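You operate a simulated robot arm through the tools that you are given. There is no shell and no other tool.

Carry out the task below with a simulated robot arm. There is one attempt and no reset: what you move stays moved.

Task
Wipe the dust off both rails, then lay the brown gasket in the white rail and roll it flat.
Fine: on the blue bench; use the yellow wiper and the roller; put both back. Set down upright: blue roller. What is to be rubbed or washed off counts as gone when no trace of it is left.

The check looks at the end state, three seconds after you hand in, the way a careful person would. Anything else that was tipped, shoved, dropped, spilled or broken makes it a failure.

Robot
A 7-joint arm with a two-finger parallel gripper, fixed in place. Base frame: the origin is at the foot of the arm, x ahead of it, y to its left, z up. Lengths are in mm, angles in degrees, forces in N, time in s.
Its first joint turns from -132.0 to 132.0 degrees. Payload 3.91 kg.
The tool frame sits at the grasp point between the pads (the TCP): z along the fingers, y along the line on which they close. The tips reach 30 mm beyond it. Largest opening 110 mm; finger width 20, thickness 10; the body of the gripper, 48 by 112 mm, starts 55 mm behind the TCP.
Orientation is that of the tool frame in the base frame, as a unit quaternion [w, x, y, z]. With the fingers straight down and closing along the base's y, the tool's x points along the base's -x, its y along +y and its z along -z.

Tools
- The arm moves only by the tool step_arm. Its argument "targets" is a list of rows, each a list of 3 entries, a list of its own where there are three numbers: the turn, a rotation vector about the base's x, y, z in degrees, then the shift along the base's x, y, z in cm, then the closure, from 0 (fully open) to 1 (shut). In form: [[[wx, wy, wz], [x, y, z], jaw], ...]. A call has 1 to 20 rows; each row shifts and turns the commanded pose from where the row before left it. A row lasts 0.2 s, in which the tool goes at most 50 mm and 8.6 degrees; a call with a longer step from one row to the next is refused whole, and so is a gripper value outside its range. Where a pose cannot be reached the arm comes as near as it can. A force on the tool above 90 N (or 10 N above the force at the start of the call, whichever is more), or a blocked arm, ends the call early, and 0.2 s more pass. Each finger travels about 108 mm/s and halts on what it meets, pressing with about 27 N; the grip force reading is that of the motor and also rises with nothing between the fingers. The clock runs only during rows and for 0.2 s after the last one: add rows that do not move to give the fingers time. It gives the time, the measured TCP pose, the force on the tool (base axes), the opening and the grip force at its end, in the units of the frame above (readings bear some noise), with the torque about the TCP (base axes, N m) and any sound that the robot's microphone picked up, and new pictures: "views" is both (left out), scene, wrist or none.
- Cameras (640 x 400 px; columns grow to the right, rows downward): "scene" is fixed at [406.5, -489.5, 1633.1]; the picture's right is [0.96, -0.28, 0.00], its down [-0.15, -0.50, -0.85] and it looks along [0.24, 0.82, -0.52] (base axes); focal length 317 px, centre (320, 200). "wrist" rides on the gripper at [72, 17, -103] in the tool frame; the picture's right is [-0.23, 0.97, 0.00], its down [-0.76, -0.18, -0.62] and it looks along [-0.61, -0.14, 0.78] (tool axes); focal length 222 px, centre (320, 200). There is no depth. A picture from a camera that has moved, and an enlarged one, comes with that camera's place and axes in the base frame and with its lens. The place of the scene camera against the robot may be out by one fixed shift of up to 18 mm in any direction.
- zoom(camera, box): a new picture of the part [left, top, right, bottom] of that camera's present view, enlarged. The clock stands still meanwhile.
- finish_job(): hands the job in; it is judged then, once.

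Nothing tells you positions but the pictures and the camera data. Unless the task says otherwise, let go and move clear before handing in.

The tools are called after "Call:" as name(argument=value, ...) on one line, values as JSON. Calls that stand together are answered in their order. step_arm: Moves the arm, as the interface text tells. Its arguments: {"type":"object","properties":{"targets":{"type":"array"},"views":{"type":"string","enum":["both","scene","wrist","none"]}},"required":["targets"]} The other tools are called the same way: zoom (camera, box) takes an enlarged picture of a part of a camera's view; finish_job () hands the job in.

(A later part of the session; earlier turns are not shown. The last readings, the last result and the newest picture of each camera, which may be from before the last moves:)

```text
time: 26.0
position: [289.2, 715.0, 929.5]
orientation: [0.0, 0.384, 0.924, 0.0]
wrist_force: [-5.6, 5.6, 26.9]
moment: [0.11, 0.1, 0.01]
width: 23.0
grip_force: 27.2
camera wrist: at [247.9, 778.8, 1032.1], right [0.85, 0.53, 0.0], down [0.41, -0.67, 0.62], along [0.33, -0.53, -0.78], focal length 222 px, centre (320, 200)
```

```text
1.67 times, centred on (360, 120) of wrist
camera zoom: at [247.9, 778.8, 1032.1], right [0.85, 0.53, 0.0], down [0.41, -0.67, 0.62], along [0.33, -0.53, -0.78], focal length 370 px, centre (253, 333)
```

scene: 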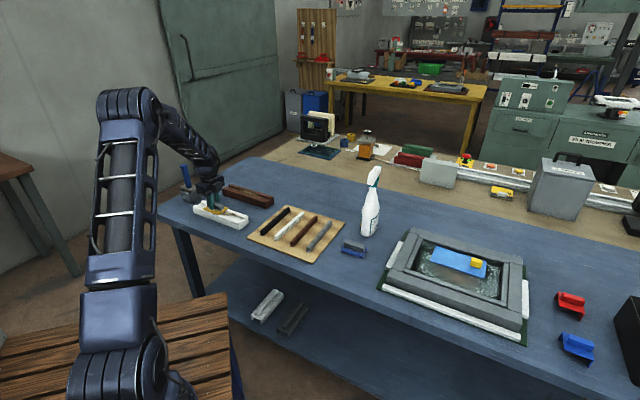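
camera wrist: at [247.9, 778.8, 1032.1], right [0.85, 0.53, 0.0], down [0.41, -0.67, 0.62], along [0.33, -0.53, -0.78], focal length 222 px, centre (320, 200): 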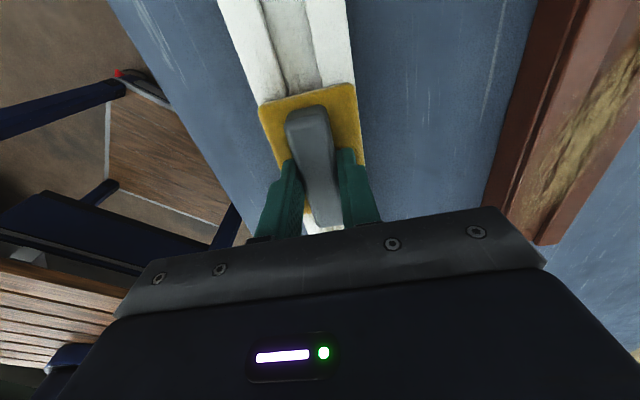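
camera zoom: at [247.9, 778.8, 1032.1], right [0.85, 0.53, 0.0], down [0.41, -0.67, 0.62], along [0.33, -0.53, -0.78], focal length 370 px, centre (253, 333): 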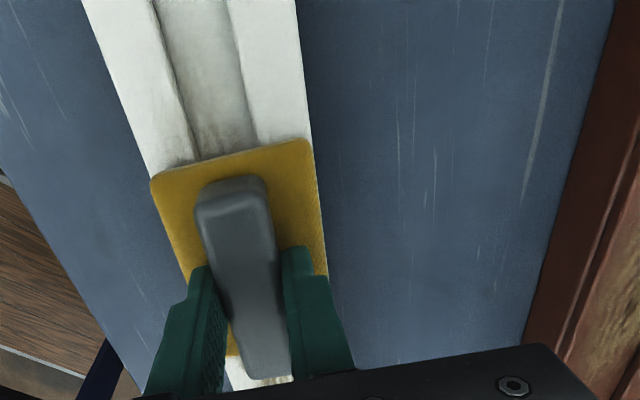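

The wiping works: the dust behind the pad is gone and the rail hasn't moved. I'll continue to the right end and then stroke back and forth.

Call:
step_arm(targets=[[[0, 0, 0], [0.75, -0.75, 0], 1], [[0, 0, 0], [0.75, -0.75, 0], 1], [[0, 0, 0], [0.75, -0.75, 0], 1], [[0, 0, 0], [0.75, -0.75, 0], 1], [[0, 0, 0], [0.75, -0.75, 0], 1], [[0, 0, 0], [0.75, -0.75, 0], 1], [[0, 0, 0], [0.75, -0.75, 0], 1], [[0, 0, 0], [0.75, -0.75, 0], 1], [[0, 0, 0], [0.75, -0.75, 0], 1], [[0, 0, 0], [0.6, -0.6, 0], 1], [[0, 0, 0], [0, 0, 0], 1]])

Call:
zoom(camera="scene", box=[170, 160, 290, 235])

Call:
zoom(camera="wrist", box=[200, 0, 490, 240])

```text
time: 28.4
position: [360.7, 641.9, 929.9]
orientation: [0.001, 0.383, 0.924, 0.0]
wrist_force: [-7.1, 6.2, 23.8]
moment: [0.11, 0.17, 0.01]
width: 22.8
grip_force: 27.0
camera wrist: at [321.6, 705.8, 1031.7], right [0.85, 0.53, 0.0], down [0.41, -0.66, 0.62], along [0.33, -0.53, -0.78], focal length 222 px, centre (320, 200)
```

scene: 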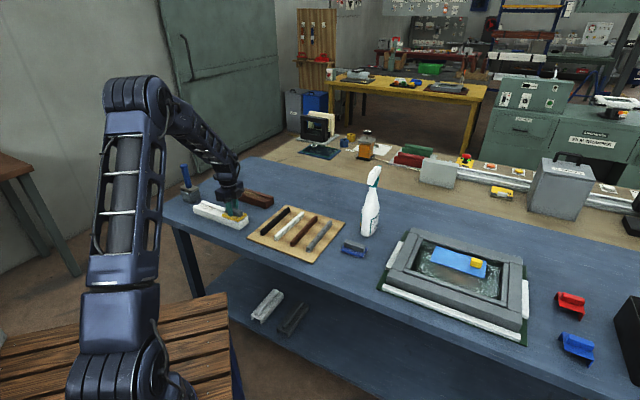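
wrist: 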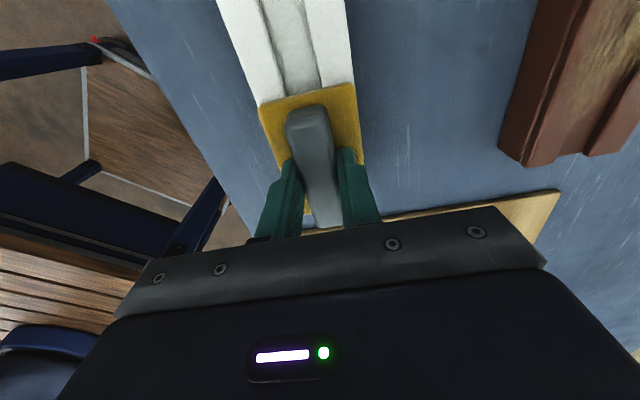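

```text
5.33 times, centred on (230, 198) of scene
camera zoom: at [406.5, -489.5, 1633.1], right [0.96, -0.28, 0.0], down [-0.15, -0.5, -0.85], along [0.24, 0.82, -0.52], focal length 1689 px, centre (800, 213)
```

zoom: 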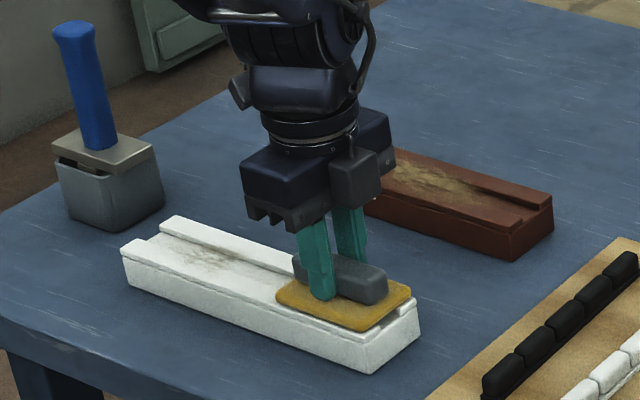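

```text
1.67 times, centred on (345, 120) of wrist
camera zoom: at [321.6, 705.8, 1031.7], right [0.85, 0.53, 0.0], down [0.41, -0.66, 0.62], along [0.33, -0.53, -0.78], focal length 370 px, centre (278, 333)
```

zoom: 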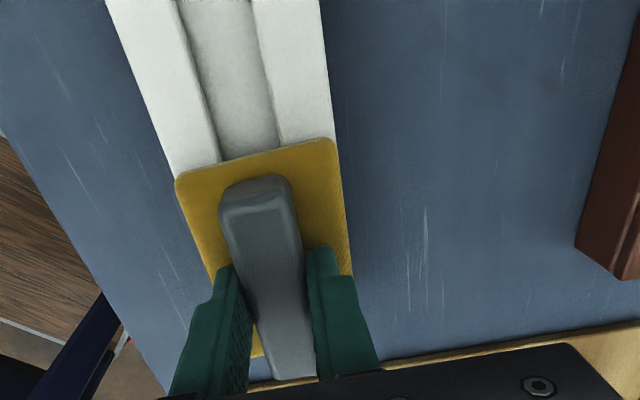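

Faint residue remains near the middle-left, so I'll do more strokes along the whole rail.

Call:
step_arm(targets=[[[0, 0, 0], [-0.7, 0.7, 0], 1], [[0, 0, 0], [-0.75, 0.75, 0], 1], [[0, 0, 0], [-0.75, 0.75, 0], 1], [[0, 0, 0], [-0.75, 0.75, 0], 1], [[0, 0, 0], [-0.75, 0.75, 0], 1], [[0, 0, 0], [-0.75, 0.75, 0], 1], [[0, 0, 0], [-0.75, 0.75, 0], 1], [[0, 0, 0], [-0.75, 0.75, 0], 1], [[0, 0, 0], [-0.75, 0.75, 0], 1], [[0, 0, 0], [-0.75, 0.75, 0], 1], [[0, 0, 0], [-0.75, 0.75, 0], 1], [[0, 0, 0], [-0.75, 0.75, 0], 1], [[0, 0, 0], [-0.75, 0.75, 0], 1], [[0, 0, 0], [-0.75, 0.75, 0], 1], [[0, 0, 0], [-0.75, 0.75, 0], 1], [[0, 0, 0], [0, 0, 0], 1]])

Call:
zoom(camera="scene", box=[170, 160, 290, 235])

```text
time: 31.8
position: [249.0, 754.5, 929.4]
orientation: [-0.001, 0.383, 0.924, -0.001]
wrist_force: [-0.6, 0.5, -0.5]
moment: [-0.01, 0.0, 0.04]
width: 23.0
grip_force: 27.3
camera wrist: at [209.8, 817.3, 1031.3], right [0.85, 0.53, 0.0], down [0.41, -0.66, 0.62], along [0.33, -0.53, -0.78], focal length 222 px, centre (320, 200)
```

scene: 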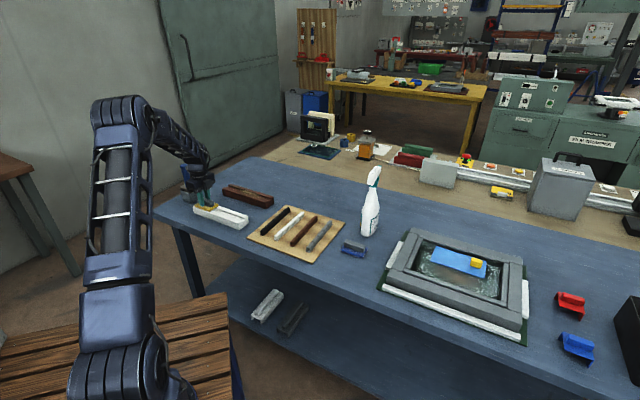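
wrist: 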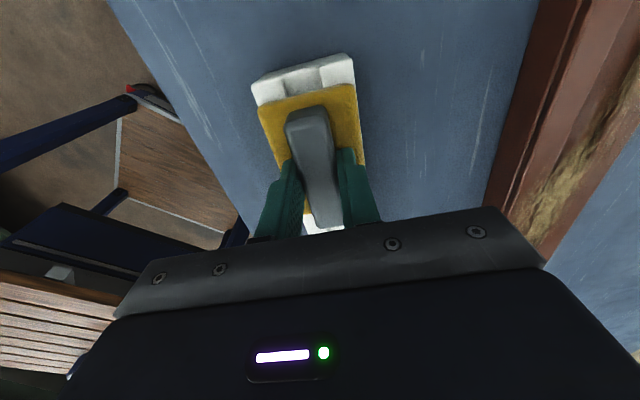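

```text
5.33 times, centred on (230, 198) of scene
camera zoom: at [406.5, -489.5, 1633.1], right [0.96, -0.28, 0.0], down [-0.15, -0.5, -0.85], along [0.24, 0.82, -0.52], focal length 1689 px, centre (800, 213)
```

zoom: 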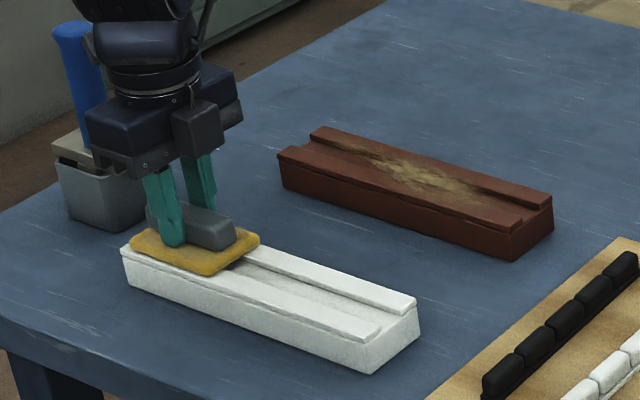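

The contact force dropped to zero because the handle slipped slightly in the grip. I'll press about 2 mm lower and repeat the stroke.

Call:
step_arm(targets=[[[0, 0, 0], [0, 0, -0.1], 1], [[0, 0, 0], [0, 0, -0.1], 1], [[0, 0, 0], [0, 0, 0], 1]], views="none")

```text
time: 32.6
position: [249.4, 754.6, 928.8]
orientation: [0.0, 0.384, 0.923, 0.001]
wrist_force: [1.3, -3.3, 16.1]
moment: [-0.2, -0.11, 0.01]
width: 22.9
grip_force: 26.9
```

Call:
step_arm(targets=[[[0, 0, 0], [0.75, -0.75, -0.05], 1], [[0, 0, 0], [0.75, -0.75, 0], 1], [[0, 0, 0], [0.75, -0.75, 0], 1], [[0, 0, 0], [0.75, -0.75, 0], 1], [[0, 0, 0], [0.75, -0.75, 0], 1], [[0, 0, 0], [0.75, -0.75, 0], 1], [[0, 0, 0], [0.75, -0.75, 0], 1], [[0, 0, 0], [0.75, -0.75, 0], 1], [[0, 0, 0], [0.75, -0.75, 0], 1], [[0, 0, 0], [0.75, -0.75, 0], 1], [[0, 0, 0], [0.75, -0.75, 0], 1], [[0, 0, 0], [0.75, -0.75, 0], 1], [[0, 0, 0], [0.75, -0.75, 0], 1], [[0, 0, 0], [0.75, -0.75, 0], 1], [[0, 0, 0], [0.75, -0.75, 0], 1], [[0, 0, 0], [0, 0, 0], 1]])

Call:
zoom(camera="scene", box=[170, 160, 290, 235])

Call:
zoom(camera="wrist", box=[200, 0, 490, 240])

```text
time: 36.0
position: [363.1, 640.7, 927.7]
orientation: [0.0, 0.383, 0.924, 0.0]
wrist_force: [-5.1, 3.3, 23.3]
moment: [0.17, 0.24, -0.05]
width: 22.9
grip_force: 27.0
camera wrist: at [322.6, 703.8, 1030.7], right [0.85, 0.53, 0.0], down [0.41, -0.66, 0.62], along [0.33, -0.53, -0.78], focal length 222 px, centre (320, 200)
```

scene: 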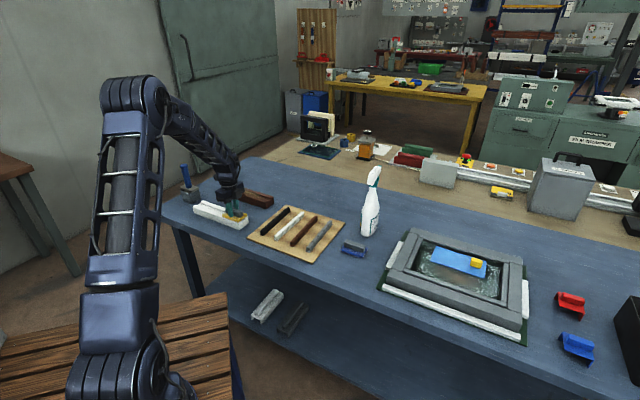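
wrist: 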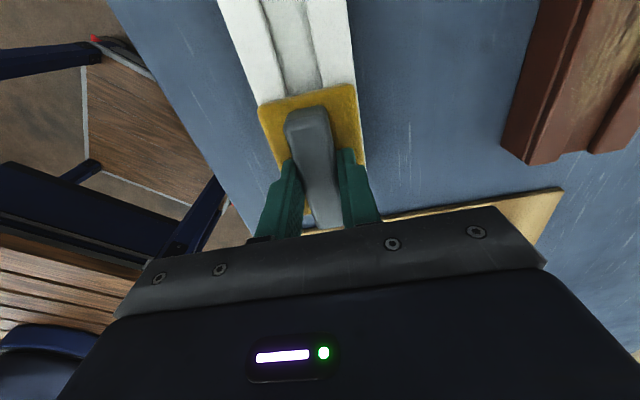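

```text
5.33 times, centred on (230, 198) of scene
camera zoom: at [406.5, -489.5, 1633.1], right [0.96, -0.28, 0.0], down [-0.15, -0.5, -0.85], along [0.24, 0.82, -0.52], focal length 1689 px, centre (800, 213)
```

zoom: 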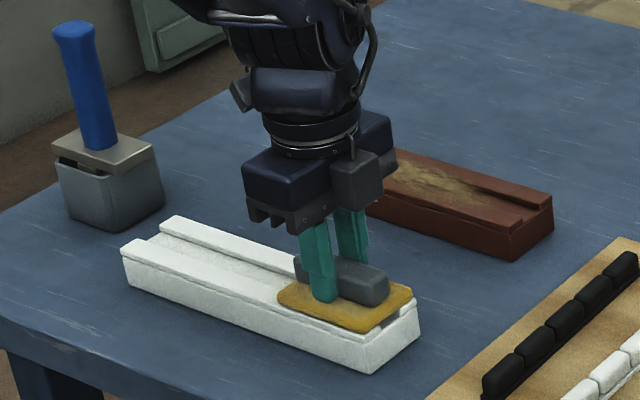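

```text
1.67 times, centred on (345, 120) of wrist
camera zoom: at [322.6, 703.8, 1030.7], right [0.85, 0.53, 0.0], down [0.41, -0.66, 0.62], along [0.33, -0.53, -0.78], focal length 370 px, centre (278, 333)
```

zoom: 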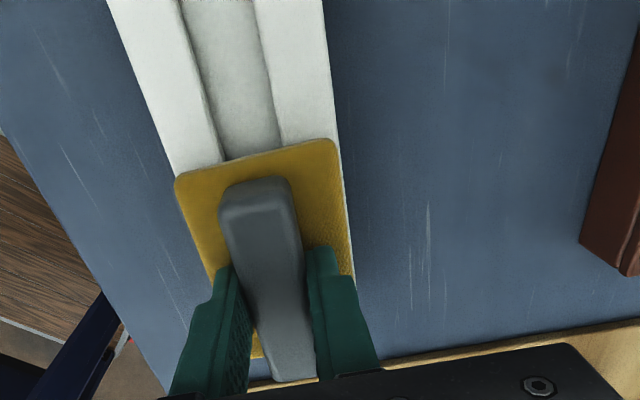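

The rail looks clean in this view. I'll do one more insurance stroke back and then lift to inspect.

Call:
step_arm(targets=[[[0, 0, 0], [-0.75, 0.75, -0.05], 1], [[0, 0, 0], [-0.75, 0.75, 0], 1], [[0, 0, 0], [-0.75, 0.75, -0.02], 1], [[0, 0, 0], [-0.75, 0.75, 0], 1], [[0, 0, 0], [-0.75, 0.75, -0.02], 1], [[0, 0, 0], [-0.75, 0.75, 0], 1], [[0, 0, 0], [-0.75, 0.75, -0.02], 1], [[0, 0, 0], [-0.75, 0.75, 0], 1], [[0, 0, 0], [-0.75, 0.75, -0.02], 1], [[0, 0, 0], [-0.75, 0.75, 0], 1], [[0, 0, 0], [-0.75, 0.75, 0], 1], [[0, 0, 0], [-0.75, 0.75, 0], 1], [[0, 0, 0], [-0.75, 0.75, 0], 1], [[0, 0, 0], [-0.75, 0.75, 0], 1], [[0, 0, 0], [-0.75, 0.75, 0], 1], [[0, 0, 0], [0, 0, 0], 1]], views="wrist")

Call:
zoom(camera="scene", box=[170, 160, 290, 235])

```text
time: 39.4
position: [251.0, 753.3, 928.7]
orientation: [-0.001, 0.384, 0.923, 0.001]
wrist_force: [13.5, -14.4, 56.0]
moment: [-0.48, -0.32, -0.02]
width: 23.2
grip_force: 26.7
camera wrist: at [209.8, 815.9, 1030.6], right [0.85, 0.53, 0.0], down [0.41, -0.67, 0.62], along [0.33, -0.53, -0.78], focal length 222 px, centre (320, 200)
```

wrist: 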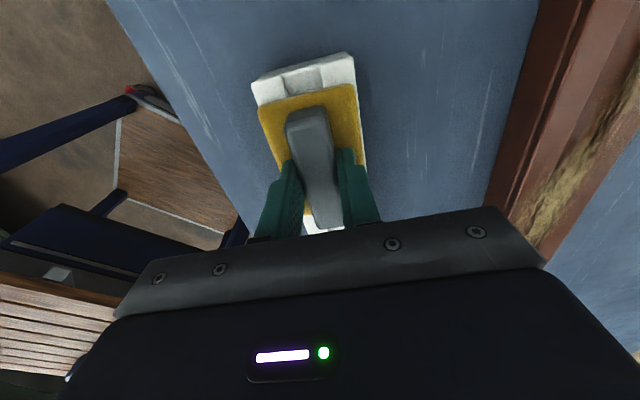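

```text
5.33 times, centred on (230, 198) of scene
camera zoom: at [406.5, -489.5, 1633.1], right [0.96, -0.28, 0.0], down [-0.15, -0.5, -0.85], along [0.24, 0.82, -0.52], focal length 1689 px, centre (800, 213)
```

zoom: 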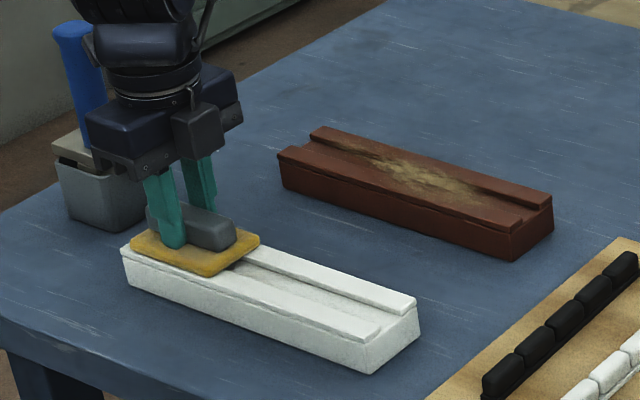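

I'll lift off now and move toward the brown rail, checking the white rail as I go.

Call:
step_arm(targets=[[[0, 0, 0], [0, 0, 1.0], 1], [[0, 0, 0], [0, 0, 3.0], 1], [[0, 0, 0], [0, 0, 4.0], 1], [[0, 0, 0], [3.9, 2.6, 0], 1], [[0, 0, 0], [3.9, 2.6, 0], 1], [[0, 0, 0], [3.9, 2.6, 0], 1], [[0, 0, 0], [3.9, 2.6, 0], 1], [[0, 0, 0], [0, 0, 0], 1], [[0, 0, 0], [0, 0, 0], 1]])

Call:
zoom(camera="wrist", box=[180, 0, 460, 240])

Call:
zoom(camera="scene", box=[170, 160, 290, 235])

```text
time: 41.4
position: [407.1, 855.2, 1004.1]
orientation: [0.0, 0.384, 0.923, 0.0]
wrist_force: [0.2, -0.4, -0.4]
moment: [0.02, 0.02, 0.02]
width: 22.8
grip_force: 27.0
camera wrist: at [366.6, 918.1, 1107.1], right [0.85, 0.53, 0.0], down [0.41, -0.66, 0.62], along [0.33, -0.53, -0.78], focal length 222 px, centre (320, 200)
```

scene: 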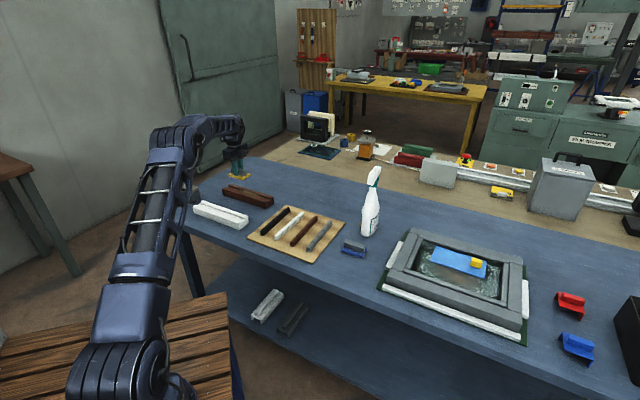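
wrist: 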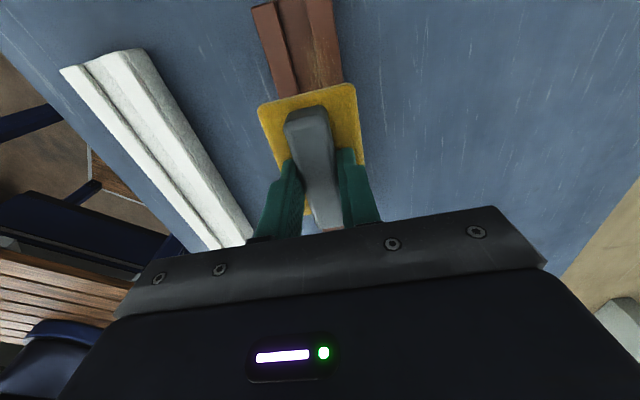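

```text
1.67 times, centred on (320, 120) of wrist
camera zoom: at [366.6, 918.1, 1107.1], right [0.85, 0.53, 0.0], down [0.41, -0.66, 0.62], along [0.33, -0.53, -0.78], focal length 370 px, centre (320, 333)
```

zoom: 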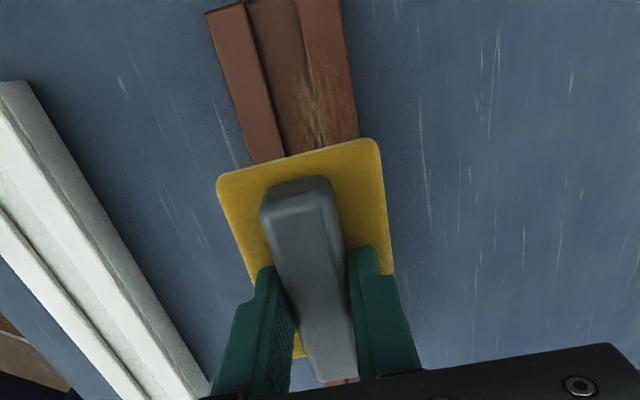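

```text
5.33 times, centred on (230, 198) of scene
camera zoom: at [406.5, -489.5, 1633.1], right [0.96, -0.28, 0.0], down [-0.15, -0.5, -0.85], along [0.24, 0.82, -0.52], focal length 1689 px, centre (800, 213)
```

zoom: 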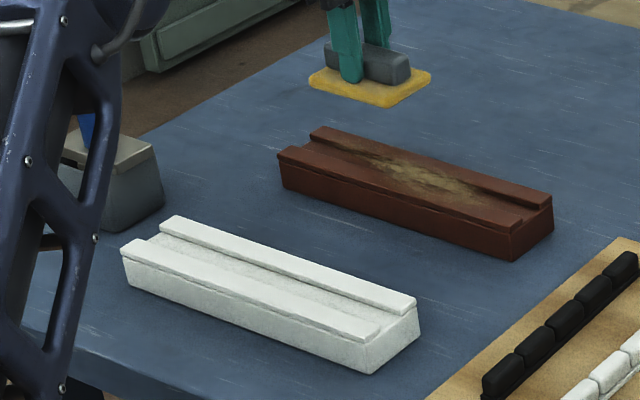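

The white rail looks clean. The brown rail's axis is about 5 mm to one side of the tool, so I'll correct that, shift to its left part and lower toward contact.

Call:
step_arm(targets=[[[0, 0, 0], [-2.8, 2.1, 0], 1], [[0, 0, 0], [0, 0, -3.5], 1], [[0, 0, 0], [0, 0, -2.5], 1], [[0, 0, 0], [0, 0, 0], 1], [[0, 0, 0], [0, 0, 0], 1]])

Call:
zoom(camera="wrist", box=[180, 0, 460, 240])

Call:
zoom(camera="scene", box=[170, 160, 290, 235])

```text
time: 42.6
position: [377.9, 877.2, 945.3]
orientation: [0.0, 0.383, 0.924, -0.001]
wrist_force: [0.0, -0.7, -1.0]
moment: [0.02, 0.0, -0.01]
width: 22.9
grip_force: 26.9
camera wrist: at [337.7, 940.9, 1047.2], right [0.85, 0.53, 0.0], down [0.41, -0.66, 0.62], along [0.33, -0.53, -0.78], focal length 222 px, centre (320, 200)
```

scene: 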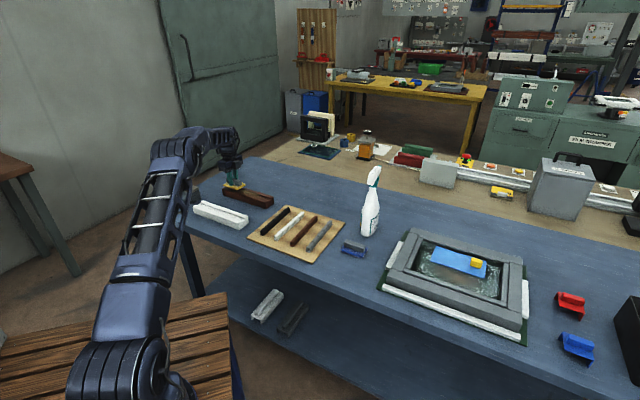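
wrist: 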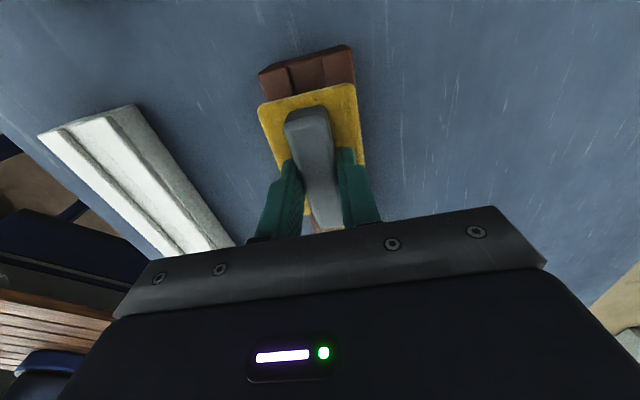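

```text
1.67 times, centred on (320, 120) of wrist
camera zoom: at [337.7, 940.9, 1047.2], right [0.85, 0.53, 0.0], down [0.41, -0.66, 0.62], along [0.33, -0.53, -0.78], focal length 370 px, centre (320, 333)
```

zoom: 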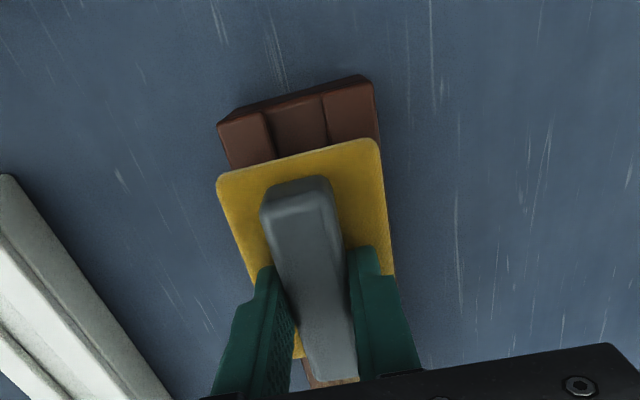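

```text
5.33 times, centred on (230, 198) of scene
camera zoom: at [406.5, -489.5, 1633.1], right [0.96, -0.28, 0.0], down [-0.15, -0.5, -0.85], along [0.24, 0.82, -0.52], focal length 1689 px, centre (800, 213)
```

zoom: 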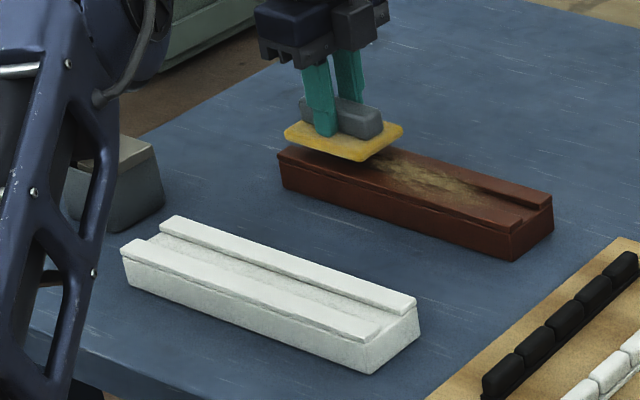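

The alignment on the brown rail is good. I'll descend to contact.

Call:
step_arm(targets=[[[0, 0, 0], [0, 0, -0.6], 1], [[0, 0, 0], [0, 0, -0.5], 1], [[0, 0, 0], [0, 0, -0.3], 1], [[0, 0, 0], [0, 0, -0.15], 1], [[0, 0, 0], [0, 0, 0], 1]], views="none")

Call:
step_arm(targets=[[[0, 0, 0], [0, 0, -0.1], 1], [[0, 0, 0], [0, 0, -0.1], 1], [[0, 0, 0], [0, 0, 0], 1]], views="none")

```text
time: 43.8
position: [376.5, 878.1, 930.0]
orientation: [0.0, 0.383, 0.924, 0.0]
wrist_force: [-0.1, -0.1, -1.2]
moment: [-0.01, -0.04, -0.01]
width: 23.2
grip_force: 26.3
```

```text
time: 44.6
position: [377.2, 878.3, 929.8]
orientation: [0.0, 0.383, 0.924, 0.0]
wrist_force: [0.8, -0.7, 1.6]
moment: [0.06, 0.04, 0.03]
width: 23.0
grip_force: 27.3
```

Call:
step_arm(targets=[[[0, 0, 0], [0, 0, -0.1], 1], [[0, 0, 0], [0, 0, -0.1], 1], [[0, 0, 0], [0, 0, 0], 1]], views="none")

Call:
step_arm(targets=[[[0, 0, 0], [0, 0, -0.1], 1], [[0, 0, 0], [0, 0, 0], 1]], views="none")

```text
time: 45.4
position: [377.5, 880.1, 928.3]
orientation: [0.0, 0.383, 0.924, 0.002]
wrist_force: [-1.2, -3.2, 27.0]
moment: [-0.3, 0.02, 0.02]
width: 23.1
grip_force: 26.9
```

```text
time: 46.0
position: [377.3, 879.3, 928.1]
orientation: [0.0, 0.382, 0.924, 0.002]
wrist_force: [-1.1, -0.4, 45.3]
moment: [-0.21, 0.07, -0.01]
width: 22.9
grip_force: 27.0
```

There is 45 N of contact. I'll stroke along the brown rail.

Call:
step_arm(targets=[[[0, 0, 0], [0.6, -0.6, 0.03], 1], [[0, 0, 0], [0.75, -0.75, 0], 1], [[0, 0, 0], [0.75, -0.75, 0], 1], [[0, 0, 0], [0.75, -0.75, 0], 1], [[0, 0, 0], [0.75, -0.75, 0], 1], [[0, 0, 0], [0.75, -0.75, 0], 1], [[0, 0, 0], [0.75, -0.75, 0], 1], [[0, 0, 0], [0.75, -0.75, 0], 1], [[0, 0, 0], [0.75, -0.75, 0], 1], [[0, 0, 0], [0.75, -0.75, 0], 1], [[0, 0, 0], [0.75, -0.75, 0], 1], [[0, 0, 0], [0.75, -0.75, 0], 1], [[0, 0, 0], [0.75, -0.75, 0], 1], [[0, 0, 0], [0.75, -0.75, 0], 1], [[0, 0, 0], [0.75, -0.75, 0], 1], [[0, 0, 0], [0, 0, 0], 1]])

Call:
zoom(camera="wrist", box=[180, 0, 460, 240])

Call:
zoom(camera="scene", box=[170, 160, 290, 235])

```text
time: 49.4
position: [489.7, 767.3, 928.7]
orientation: [0.001, 0.383, 0.924, 0.001]
wrist_force: [-9.3, 15.2, 51.0]
moment: [0.23, 0.44, -0.04]
width: 23.1
grip_force: 27.4
camera wrist: at [448.8, 830.6, 1030.6], right [0.85, 0.53, 0.0], down [0.41, -0.67, 0.62], along [0.33, -0.53, -0.78], focal length 222 px, centre (320, 200)
```

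scene: 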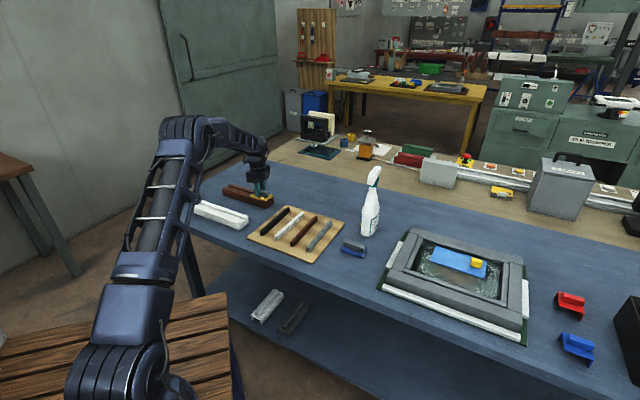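
wrist: 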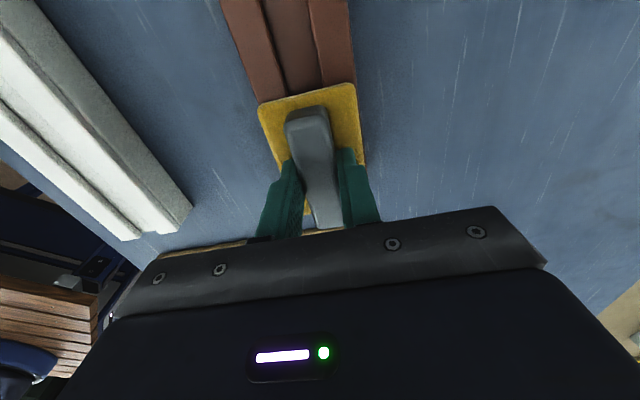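

```text
1.67 times, centred on (320, 120) of wrist
camera zoom: at [448.8, 830.6, 1030.6], right [0.85, 0.53, 0.0], down [0.41, -0.67, 0.62], along [0.33, -0.53, -0.78], focal length 370 px, centre (320, 333)
```

zoom: 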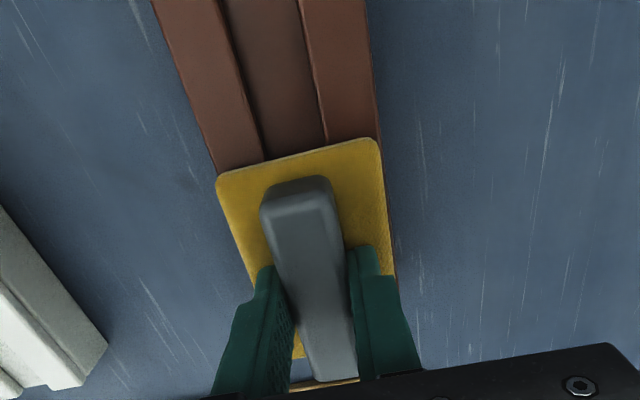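

```text
5.33 times, centred on (230, 198) of scene
camera zoom: at [406.5, -489.5, 1633.1], right [0.96, -0.28, 0.0], down [-0.15, -0.5, -0.85], along [0.24, 0.82, -0.52], focal length 1689 px, centre (800, 213)
```

zoom: 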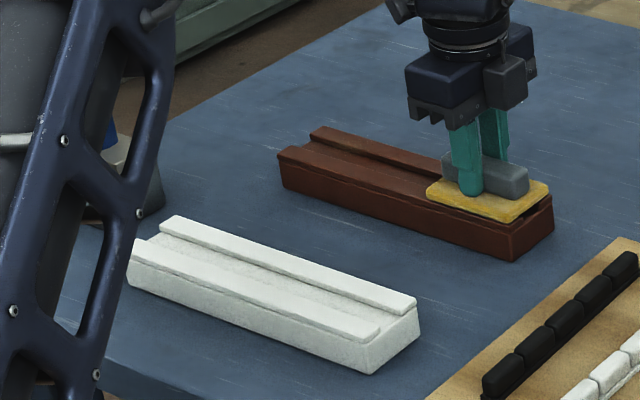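

The brown rail already looks clean. I'll do two more full strokes for certainty.

Call:
step_arm(targets=[[[0, 0, 0], [-0.75, 0.75, 0], 1], [[0, 0, 0], [-0.75, 0.75, 0], 1], [[0, 0, 0], [-0.75, 0.75, 0], 1], [[0, 0, 0], [-0.75, 0.75, 0], 1], [[0, 0, 0], [-0.75, 0.75, 0], 1], [[0, 0, 0], [-0.75, 0.75, 0], 1], [[0, 0, 0], [-0.75, 0.75, 0], 1], [[0, 0, 0], [-0.75, 0.75, 0], 1], [[0, 0, 0], [-0.75, 0.75, 0], 1], [[0, 0, 0], [-0.75, 0.75, 0], 1], [[0, 0, 0], [-0.75, 0.75, 0], 1], [[0, 0, 0], [-0.75, 0.75, 0], 1], [[0, 0, 0], [-0.75, 0.75, 0], 1], [[0, 0, 0], [-0.75, 0.75, 0], 1], [[0, 0, 0], [-0.75, 0.75, 0], 1], [[0, 0, 0], [-0.4, 0.4, 0], 1], [[0, 0, 0], [0, 0, 0], 1]], views="wrist")

```text
time: 53.0
position: [372.3, 884.3, 928.6]
orientation: [0.001, 0.383, 0.924, 0.002]
wrist_force: [14.4, -10.9, 46.7]
moment: [-0.4, -0.34, -0.03]
width: 23.0
grip_force: 26.8
camera wrist: at [332.3, 946.8, 1030.7], right [0.85, 0.53, 0.0], down [0.41, -0.67, 0.62], along [0.33, -0.53, -0.78], focal length 222 px, centre (320, 200)
```

wrist: 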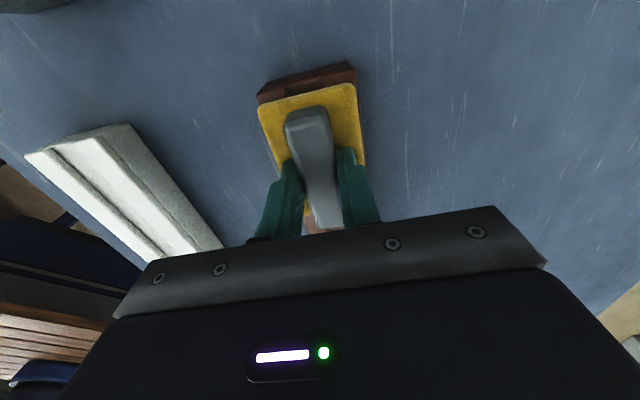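

Call:
step_arm(targets=[[[0, 0, 0], [0.7, -0.7, 0], 1], [[0, 0, 0], [0.75, -0.75, 0], 1], [[0, 0, 0], [0.75, -0.75, 0], 1], [[0, 0, 0], [0.75, -0.75, 0], 1], [[0, 0, 0], [0.75, -0.75, 0], 1], [[0, 0, 0], [0.75, -0.75, 0], 1], [[0, 0, 0], [0.75, -0.75, 0], 1], [[0, 0, 0], [0.75, -0.75, 0], 1], [[0, 0, 0], [0.75, -0.75, 0], 1], [[0, 0, 0], [0.75, -0.75, 0], 1], [[0, 0, 0], [0.75, -0.75, 0], 1], [[0, 0, 0], [0.75, -0.75, 0], 1], [[0, 0, 0], [0.75, -0.75, 0], 1], [[0, 0, 0], [0.75, -0.75, 0], 1], [[0, 0, 0], [0.75, -0.75, 0], 1], [[0, 0, 0], [0.75, -0.75, 0], 1], [[0, 0, 0], [0, 0, 0], 1]], views="none")

Call:
step_arm(targets=[[[0, 0, 0], [0, 0, 1.0], 1], [[0, 0, 0], [0, 0, 3.0], 1], [[0, 0, 0], [0, 0, 4.0], 1], [[0, 0, 0], [4.0, 0.5, 0], 1], [[0, 0, 0], [4.0, 0.5, 0], 1], [[0, 0, 0], [0, 0, 0], 1], [[0, 0, 0], [0, 0, 0], 1]])

Call:
zoom(camera="wrist", box=[160, 0, 400, 240])

Call:
zoom(camera="scene", box=[190, 170, 280, 235])

```text
time: 56.6
position: [492.0, 764.3, 928.5]
orientation: [0.001, 0.384, 0.923, 0.002]
wrist_force: [-11.5, 11.3, 48.8]
moment: [0.29, 0.51, 0.0]
width: 22.9
grip_force: 26.9
```

```text
time: 58.2
position: [572.5, 776.2, 1002.6]
orientation: [0.001, 0.382, 0.924, 0.0]
wrist_force: [-0.2, -0.8, -0.7]
moment: [-0.01, -0.01, 0.0]
width: 23.0
grip_force: 26.8
camera wrist: at [531.5, 838.5, 1105.5], right [0.85, 0.53, 0.0], down [0.41, -0.66, 0.62], along [0.33, -0.53, -0.78], focal length 222 px, centre (320, 200)
```

scene: 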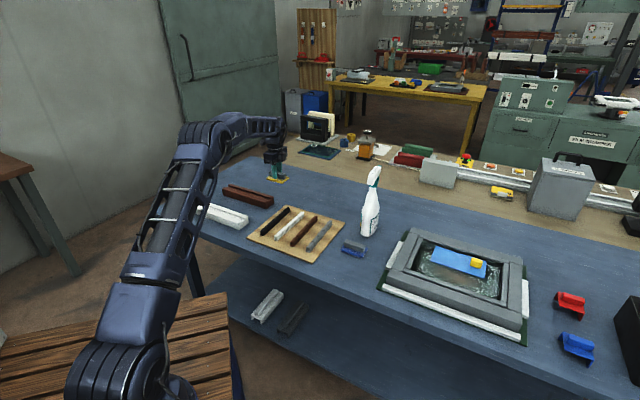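
wrist: 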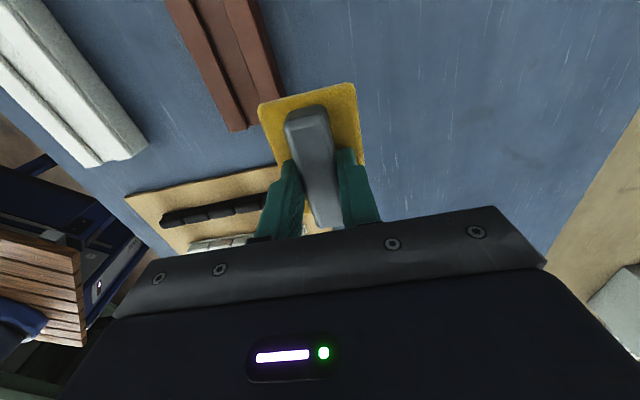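

```text
1.67 times, centred on (280, 120) of wrist
camera zoom: at [531.5, 838.5, 1105.5], right [0.85, 0.53, 0.0], down [0.41, -0.66, 0.62], along [0.33, -0.53, -0.78], focal length 370 px, centre (387, 333)
```

zoom: 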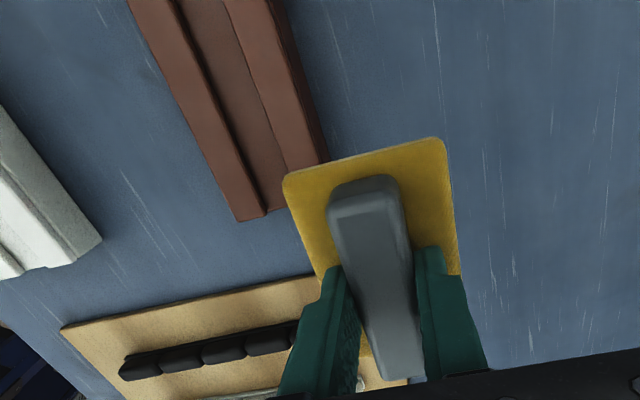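

```text
6.15 times, centred on (235, 202) of scene
camera zoom: at [406.5, -489.5, 1633.1], right [0.96, -0.28, 0.0], down [-0.15, -0.5, -0.85], along [0.24, 0.82, -0.52], focal length 1949 px, centre (843, 185)
```

zoom: 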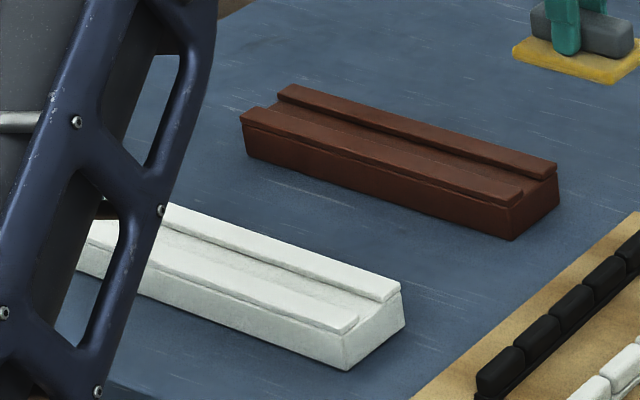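

Both rails look clean in the scene view. Before returning the wiper I'll check each rail closely with the wrist camera from the side.

Call:
step_arm(targets=[[[0, 0, 0], [-3.89, 0.7, -0.33], 1], [[0, 0, 0], [-3.89, 0.7, -0.33], 1], [[0, 0, 0], [-3.89, 0.7, -0.33], 1], [[0, 0, 0], [-3.89, 0.7, -0.33], 1], [[0, 0, 0], [-3.89, 0.7, -0.33], 1], [[0, 0, 0], [-3.89, 0.7, -0.33], 1], [[0, 0, 0], [-3.89, 0.7, -0.33], 1], [[0, 0, 0], [0, 0, 0], 1], [[0, 0, 0], [0, 0, 0], 1]], views="wrist")

Call:
zoom(camera="wrist", box=[360, 0, 600, 220])

Call:
step_arm(targets=[[[0, 0, 0], [-3.25, -3.3, 0], 1], [[0, 0, 0], [-3.25, -3.3, 0], 1], [[0, 0, 0], [-3.25, -3.3, 0], 1], [[0, 0, 0], [-3.25, -3.3, 0], 1], [[0, 0, 0], [0, 0, 0], 1], [[0, 0, 0], [0, 0, 0], 1]], views="wrist")

Call:
zoom(camera="wrist", box=[360, 0, 600, 220])

```text
time: 60.2
position: [297.4, 823.2, 984.1]
orientation: [0.0, 0.383, 0.924, 0.0]
wrist_force: [0.5, -0.1, -0.7]
moment: [0.03, -0.04, 0.03]
width: 23.0
grip_force: 27.4
camera wrist: at [257.3, 886.5, 1086.4], right [0.85, 0.53, 0.0], down [0.41, -0.66, 0.62], along [0.33, -0.53, -0.78], focal length 222 px, centre (320, 200)
```

wrist: 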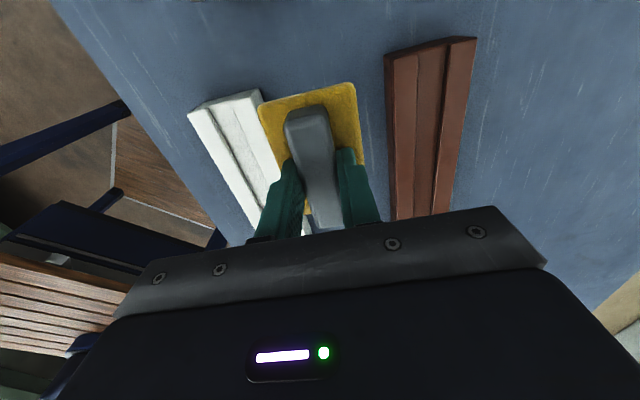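

```text
1.82 times, centred on (480, 110) of wrist
camera zoom: at [257.3, 886.5, 1086.4], right [0.85, 0.53, 0.0], down [0.41, -0.66, 0.62], along [0.33, -0.53, -0.78], focal length 404 px, centre (29, 364)
```

zoom: 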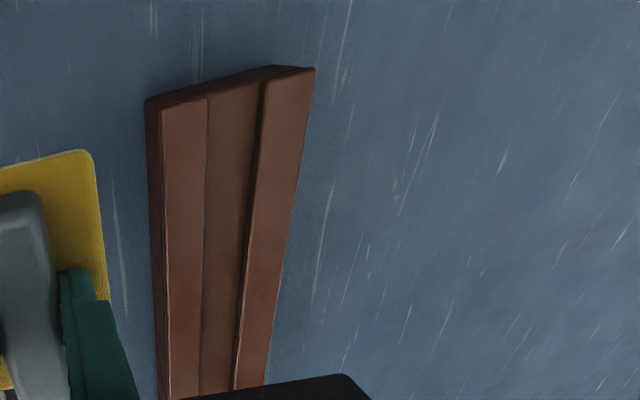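

```text
time: 61.6
position: [168.2, 689.8, 981.8]
orientation: [0.0, 0.382, 0.924, -0.001]
wrist_force: [0.8, 0.0, -1.0]
moment: [0.0, 0.0, 0.01]
width: 22.9
grip_force: 26.6
camera wrist: at [129.0, 753.6, 1084.2], right [0.85, 0.53, 0.0], down [0.41, -0.66, 0.62], along [0.33, -0.53, -0.78], focal length 222 px, centre (320, 200)
```

wrist: 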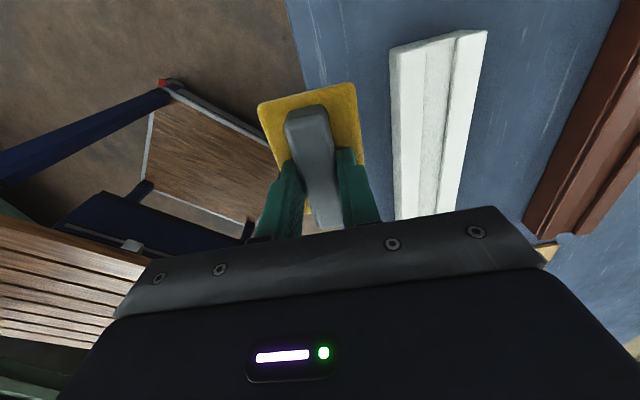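

```text
1.82 times, centred on (480, 110) of wrist
camera zoom: at [129.0, 753.6, 1084.2], right [0.85, 0.53, 0.0], down [0.41, -0.66, 0.62], along [0.33, -0.53, -0.78], focal length 404 px, centre (29, 364)
```

zoom: 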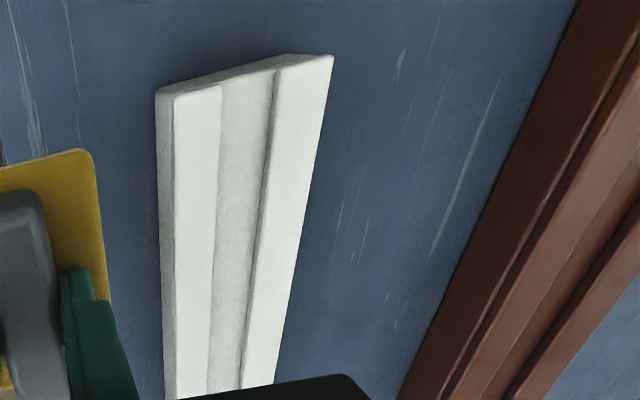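

Call:
zoom(camera="wrist", box=[385, 20, 495, 120])

Call:
zoom(camera="wrist", box=[385, 120, 495, 220])

Call:
zoom(camera="scene", box=[190, 180, 260, 235])

```text
4.00 times, centred on (440, 70) of wrist
camera zoom: at [129.0, 753.6, 1084.2], right [0.85, 0.53, 0.0], down [0.41, -0.66, 0.62], along [0.33, -0.53, -0.78], focal length 888 px, centre (-160, 720)
```

zoom: 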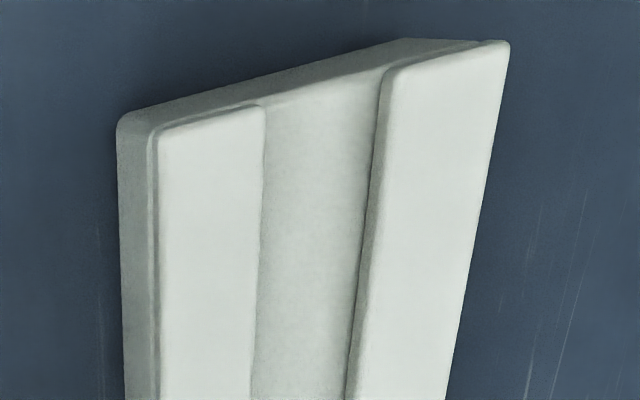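

```text
4.00 times, centred on (440, 170) of wrist
camera zoom: at [129.0, 753.6, 1084.2], right [0.85, 0.53, 0.0], down [0.41, -0.66, 0.62], along [0.33, -0.53, -0.78], focal length 888 px, centre (-160, 320)
```

zoom: 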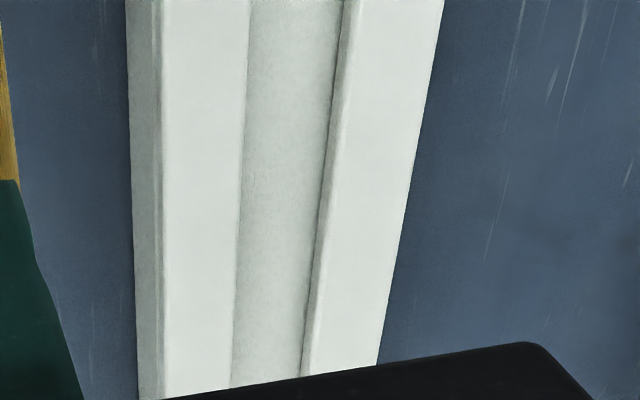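

```text
7.27 times, centred on (225, 208) of scene
camera zoom: at [406.5, -489.5, 1633.1], right [0.96, -0.28, 0.0], down [-0.15, -0.5, -0.85], along [0.24, 0.82, -0.52], focal length 2304 px, centre (1011, 146)
```

zoom: 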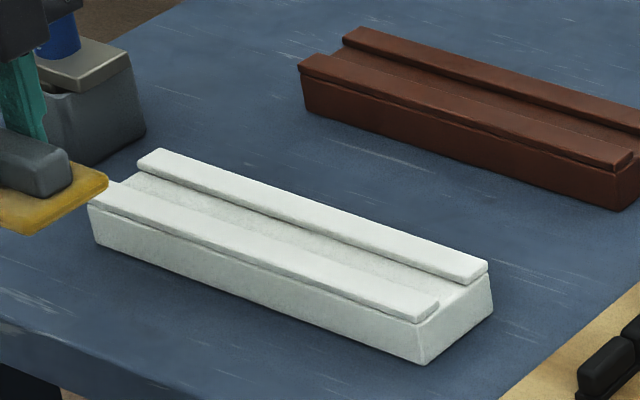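

Both rails are spotless. Now I'll carry the wiper back to its original place at (691,256).

Call:
step_arm(targets=[[[0, 0, 0], [3.479, -2.905, 0], 1], [[0, 0, 0], [3.479, -2.905, 0], 1], [[0, 0, 0], [3.479, -2.905, 0], 1], [[0, 0, 0], [3.479, -2.905, 0], 1], [[0, 0, 0], [3.479, -2.905, 0], 1], [[0, 0, 0], [3.479, -2.905, 0], 1], [[0, 0, 0], [3.479, -2.905, 0], 1], [[0, 0, 0], [3.479, -2.905, 0], 1], [[0, 0, 0], [3.479, -2.905, 0], 1], [[0, 0, 0], [3.479, -2.905, 0], 1], [[0, 0, 0], [3.479, -2.905, 0], 1], [[0, 0, 0], [3.479, -2.905, 0], 1], [[0, 0, 0], [3.479, -2.905, 0], 1], [[0, 0, 0], [3.479, -2.905, 0], 1], [[0, 0, 0], [3.479, -2.905, 0], 1], [[0, 0, 0], [0, 0, 0], 1], [[0, 0, 0], [0, 0, -3.9], 1], [[0, 0, 0], [0, 0, -3.4], 1], [[0, 0, 0], [0, 0, 0], 1]])

Call:
zoom(camera="scene", box=[300, 220, 400, 290])

```text
time: 65.6
position: [692.4, 256.7, 909.6]
orientation: [0.001, 0.384, 0.923, -0.001]
wrist_force: [-0.4, 0.4, -0.4]
moment: [0.02, 0.0, -0.02]
width: 23.1
grip_force: 26.9
camera wrist: at [652.0, 320.0, 1011.1], right [0.85, 0.53, 0.0], down [0.41, -0.66, 0.62], along [0.33, -0.53, -0.78], focal length 222 px, centre (320, 200)
```

scene: 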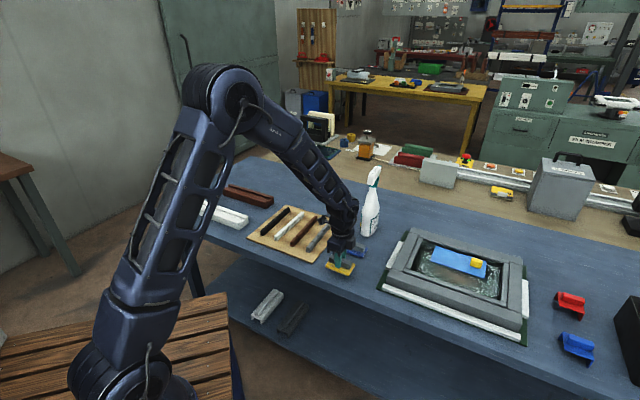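
wrist: 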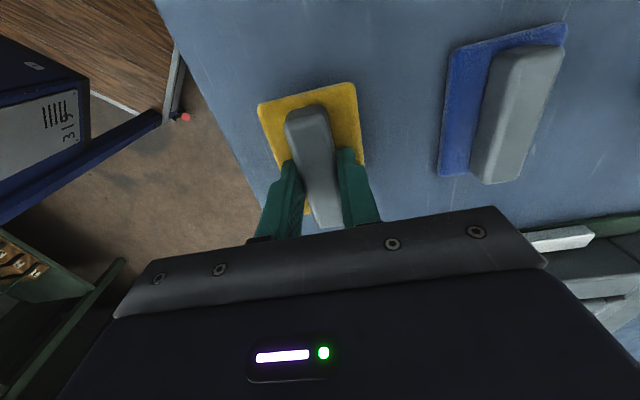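

```text
5.71 times, centred on (350, 255) of scene
camera zoom: at [406.5, -489.5, 1633.1], right [0.96, -0.28, 0.0], down [-0.15, -0.5, -0.85], along [0.24, 0.82, -0.52], focal length 1810 px, centre (149, -114)
```

zoom: 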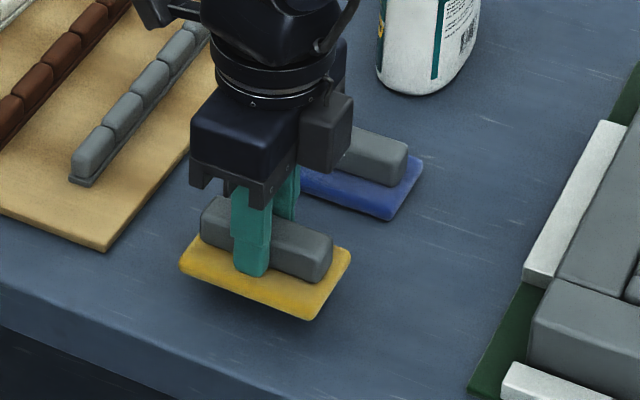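

Call:
step_arm(targets=[[[0, 0, 0], [0, 0, -0.8], 1], [[0, 0, 0], [0, 0, -0.6], 1], [[0, 0, 0], [0, 0, -0.1], 1], [[0, 0, 0], [0, 0, 0], 1]], views="none")

Call:
step_arm(targets=[[[0, 0, 0], [0, 0, -0.1], 1], [[0, 0, 0], [0, 0, 0], 1]], views="none")

```text
time: 66.6
position: [691.9, 255.6, 893.5]
orientation: [0.0, 0.383, 0.924, 0.0]
wrist_force: [0.1, 0.0, 0.2]
moment: [-0.01, 0.02, -0.03]
width: 23.0
grip_force: 26.6
```

```text
time: 67.2
position: [691.5, 256.9, 893.3]
orientation: [0.0, 0.383, 0.924, 0.0]
wrist_force: [0.4, 1.1, -0.2]
moment: [-0.02, 0.03, -0.03]
width: 23.2
grip_force: 27.4
```

Call:
step_arm(targets=[[[0, 0, 0], [0, 0, -0.1], 1], [[0, 0, 0], [0, 0, 0], 1]], views="none")

Call:
step_arm(targets=[[[0, 0, 0], [0, 0, -0.1], 1], [[0, 0, 0], [0, 0, 0], 1]])

Call:
zoom(camera="scene", box=[300, 220, 400, 290])

```text
time: 67.8
position: [691.0, 256.4, 890.8]
orientation: [0.0, 0.383, 0.924, 0.0]
wrist_force: [-0.1, 0.5, -0.6]
moment: [0.0, -0.01, 0.03]
width: 23.1
grip_force: 27.1
```

```text
time: 68.4
position: [692.8, 257.9, 893.3]
orientation: [-0.001, 0.382, 0.924, -0.001]
wrist_force: [0.1, 1.0, -0.2]
moment: [0.0, -0.03, 0.0]
width: 22.9
grip_force: 26.8
camera wrist: at [651.9, 320.5, 994.1], right [0.85, 0.53, 0.0], down [0.41, -0.66, 0.62], along [0.33, -0.53, -0.78], focal length 222 px, centre (320, 200)
```

scene: 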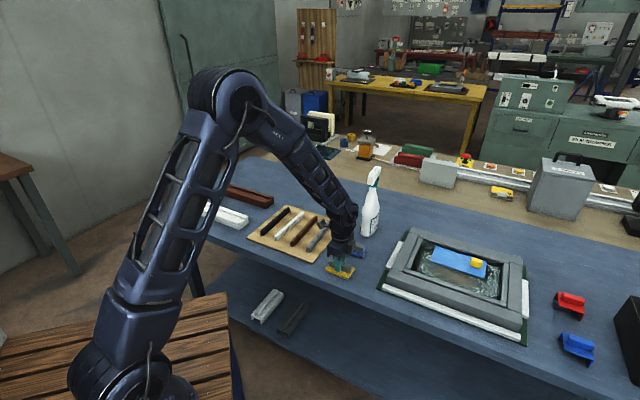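
wrist: 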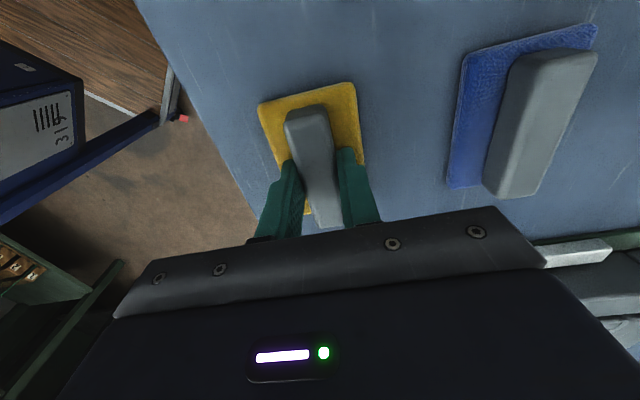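

```text
5.71 times, centred on (350, 255) of scene
camera zoom: at [406.5, -489.5, 1633.1], right [0.96, -0.28, 0.0], down [-0.15, -0.5, -0.85], along [0.24, 0.82, -0.52], focal length 1810 px, centre (149, -114)
```

zoom: 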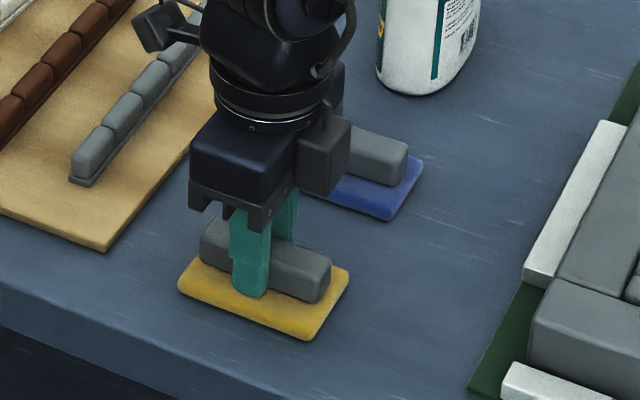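

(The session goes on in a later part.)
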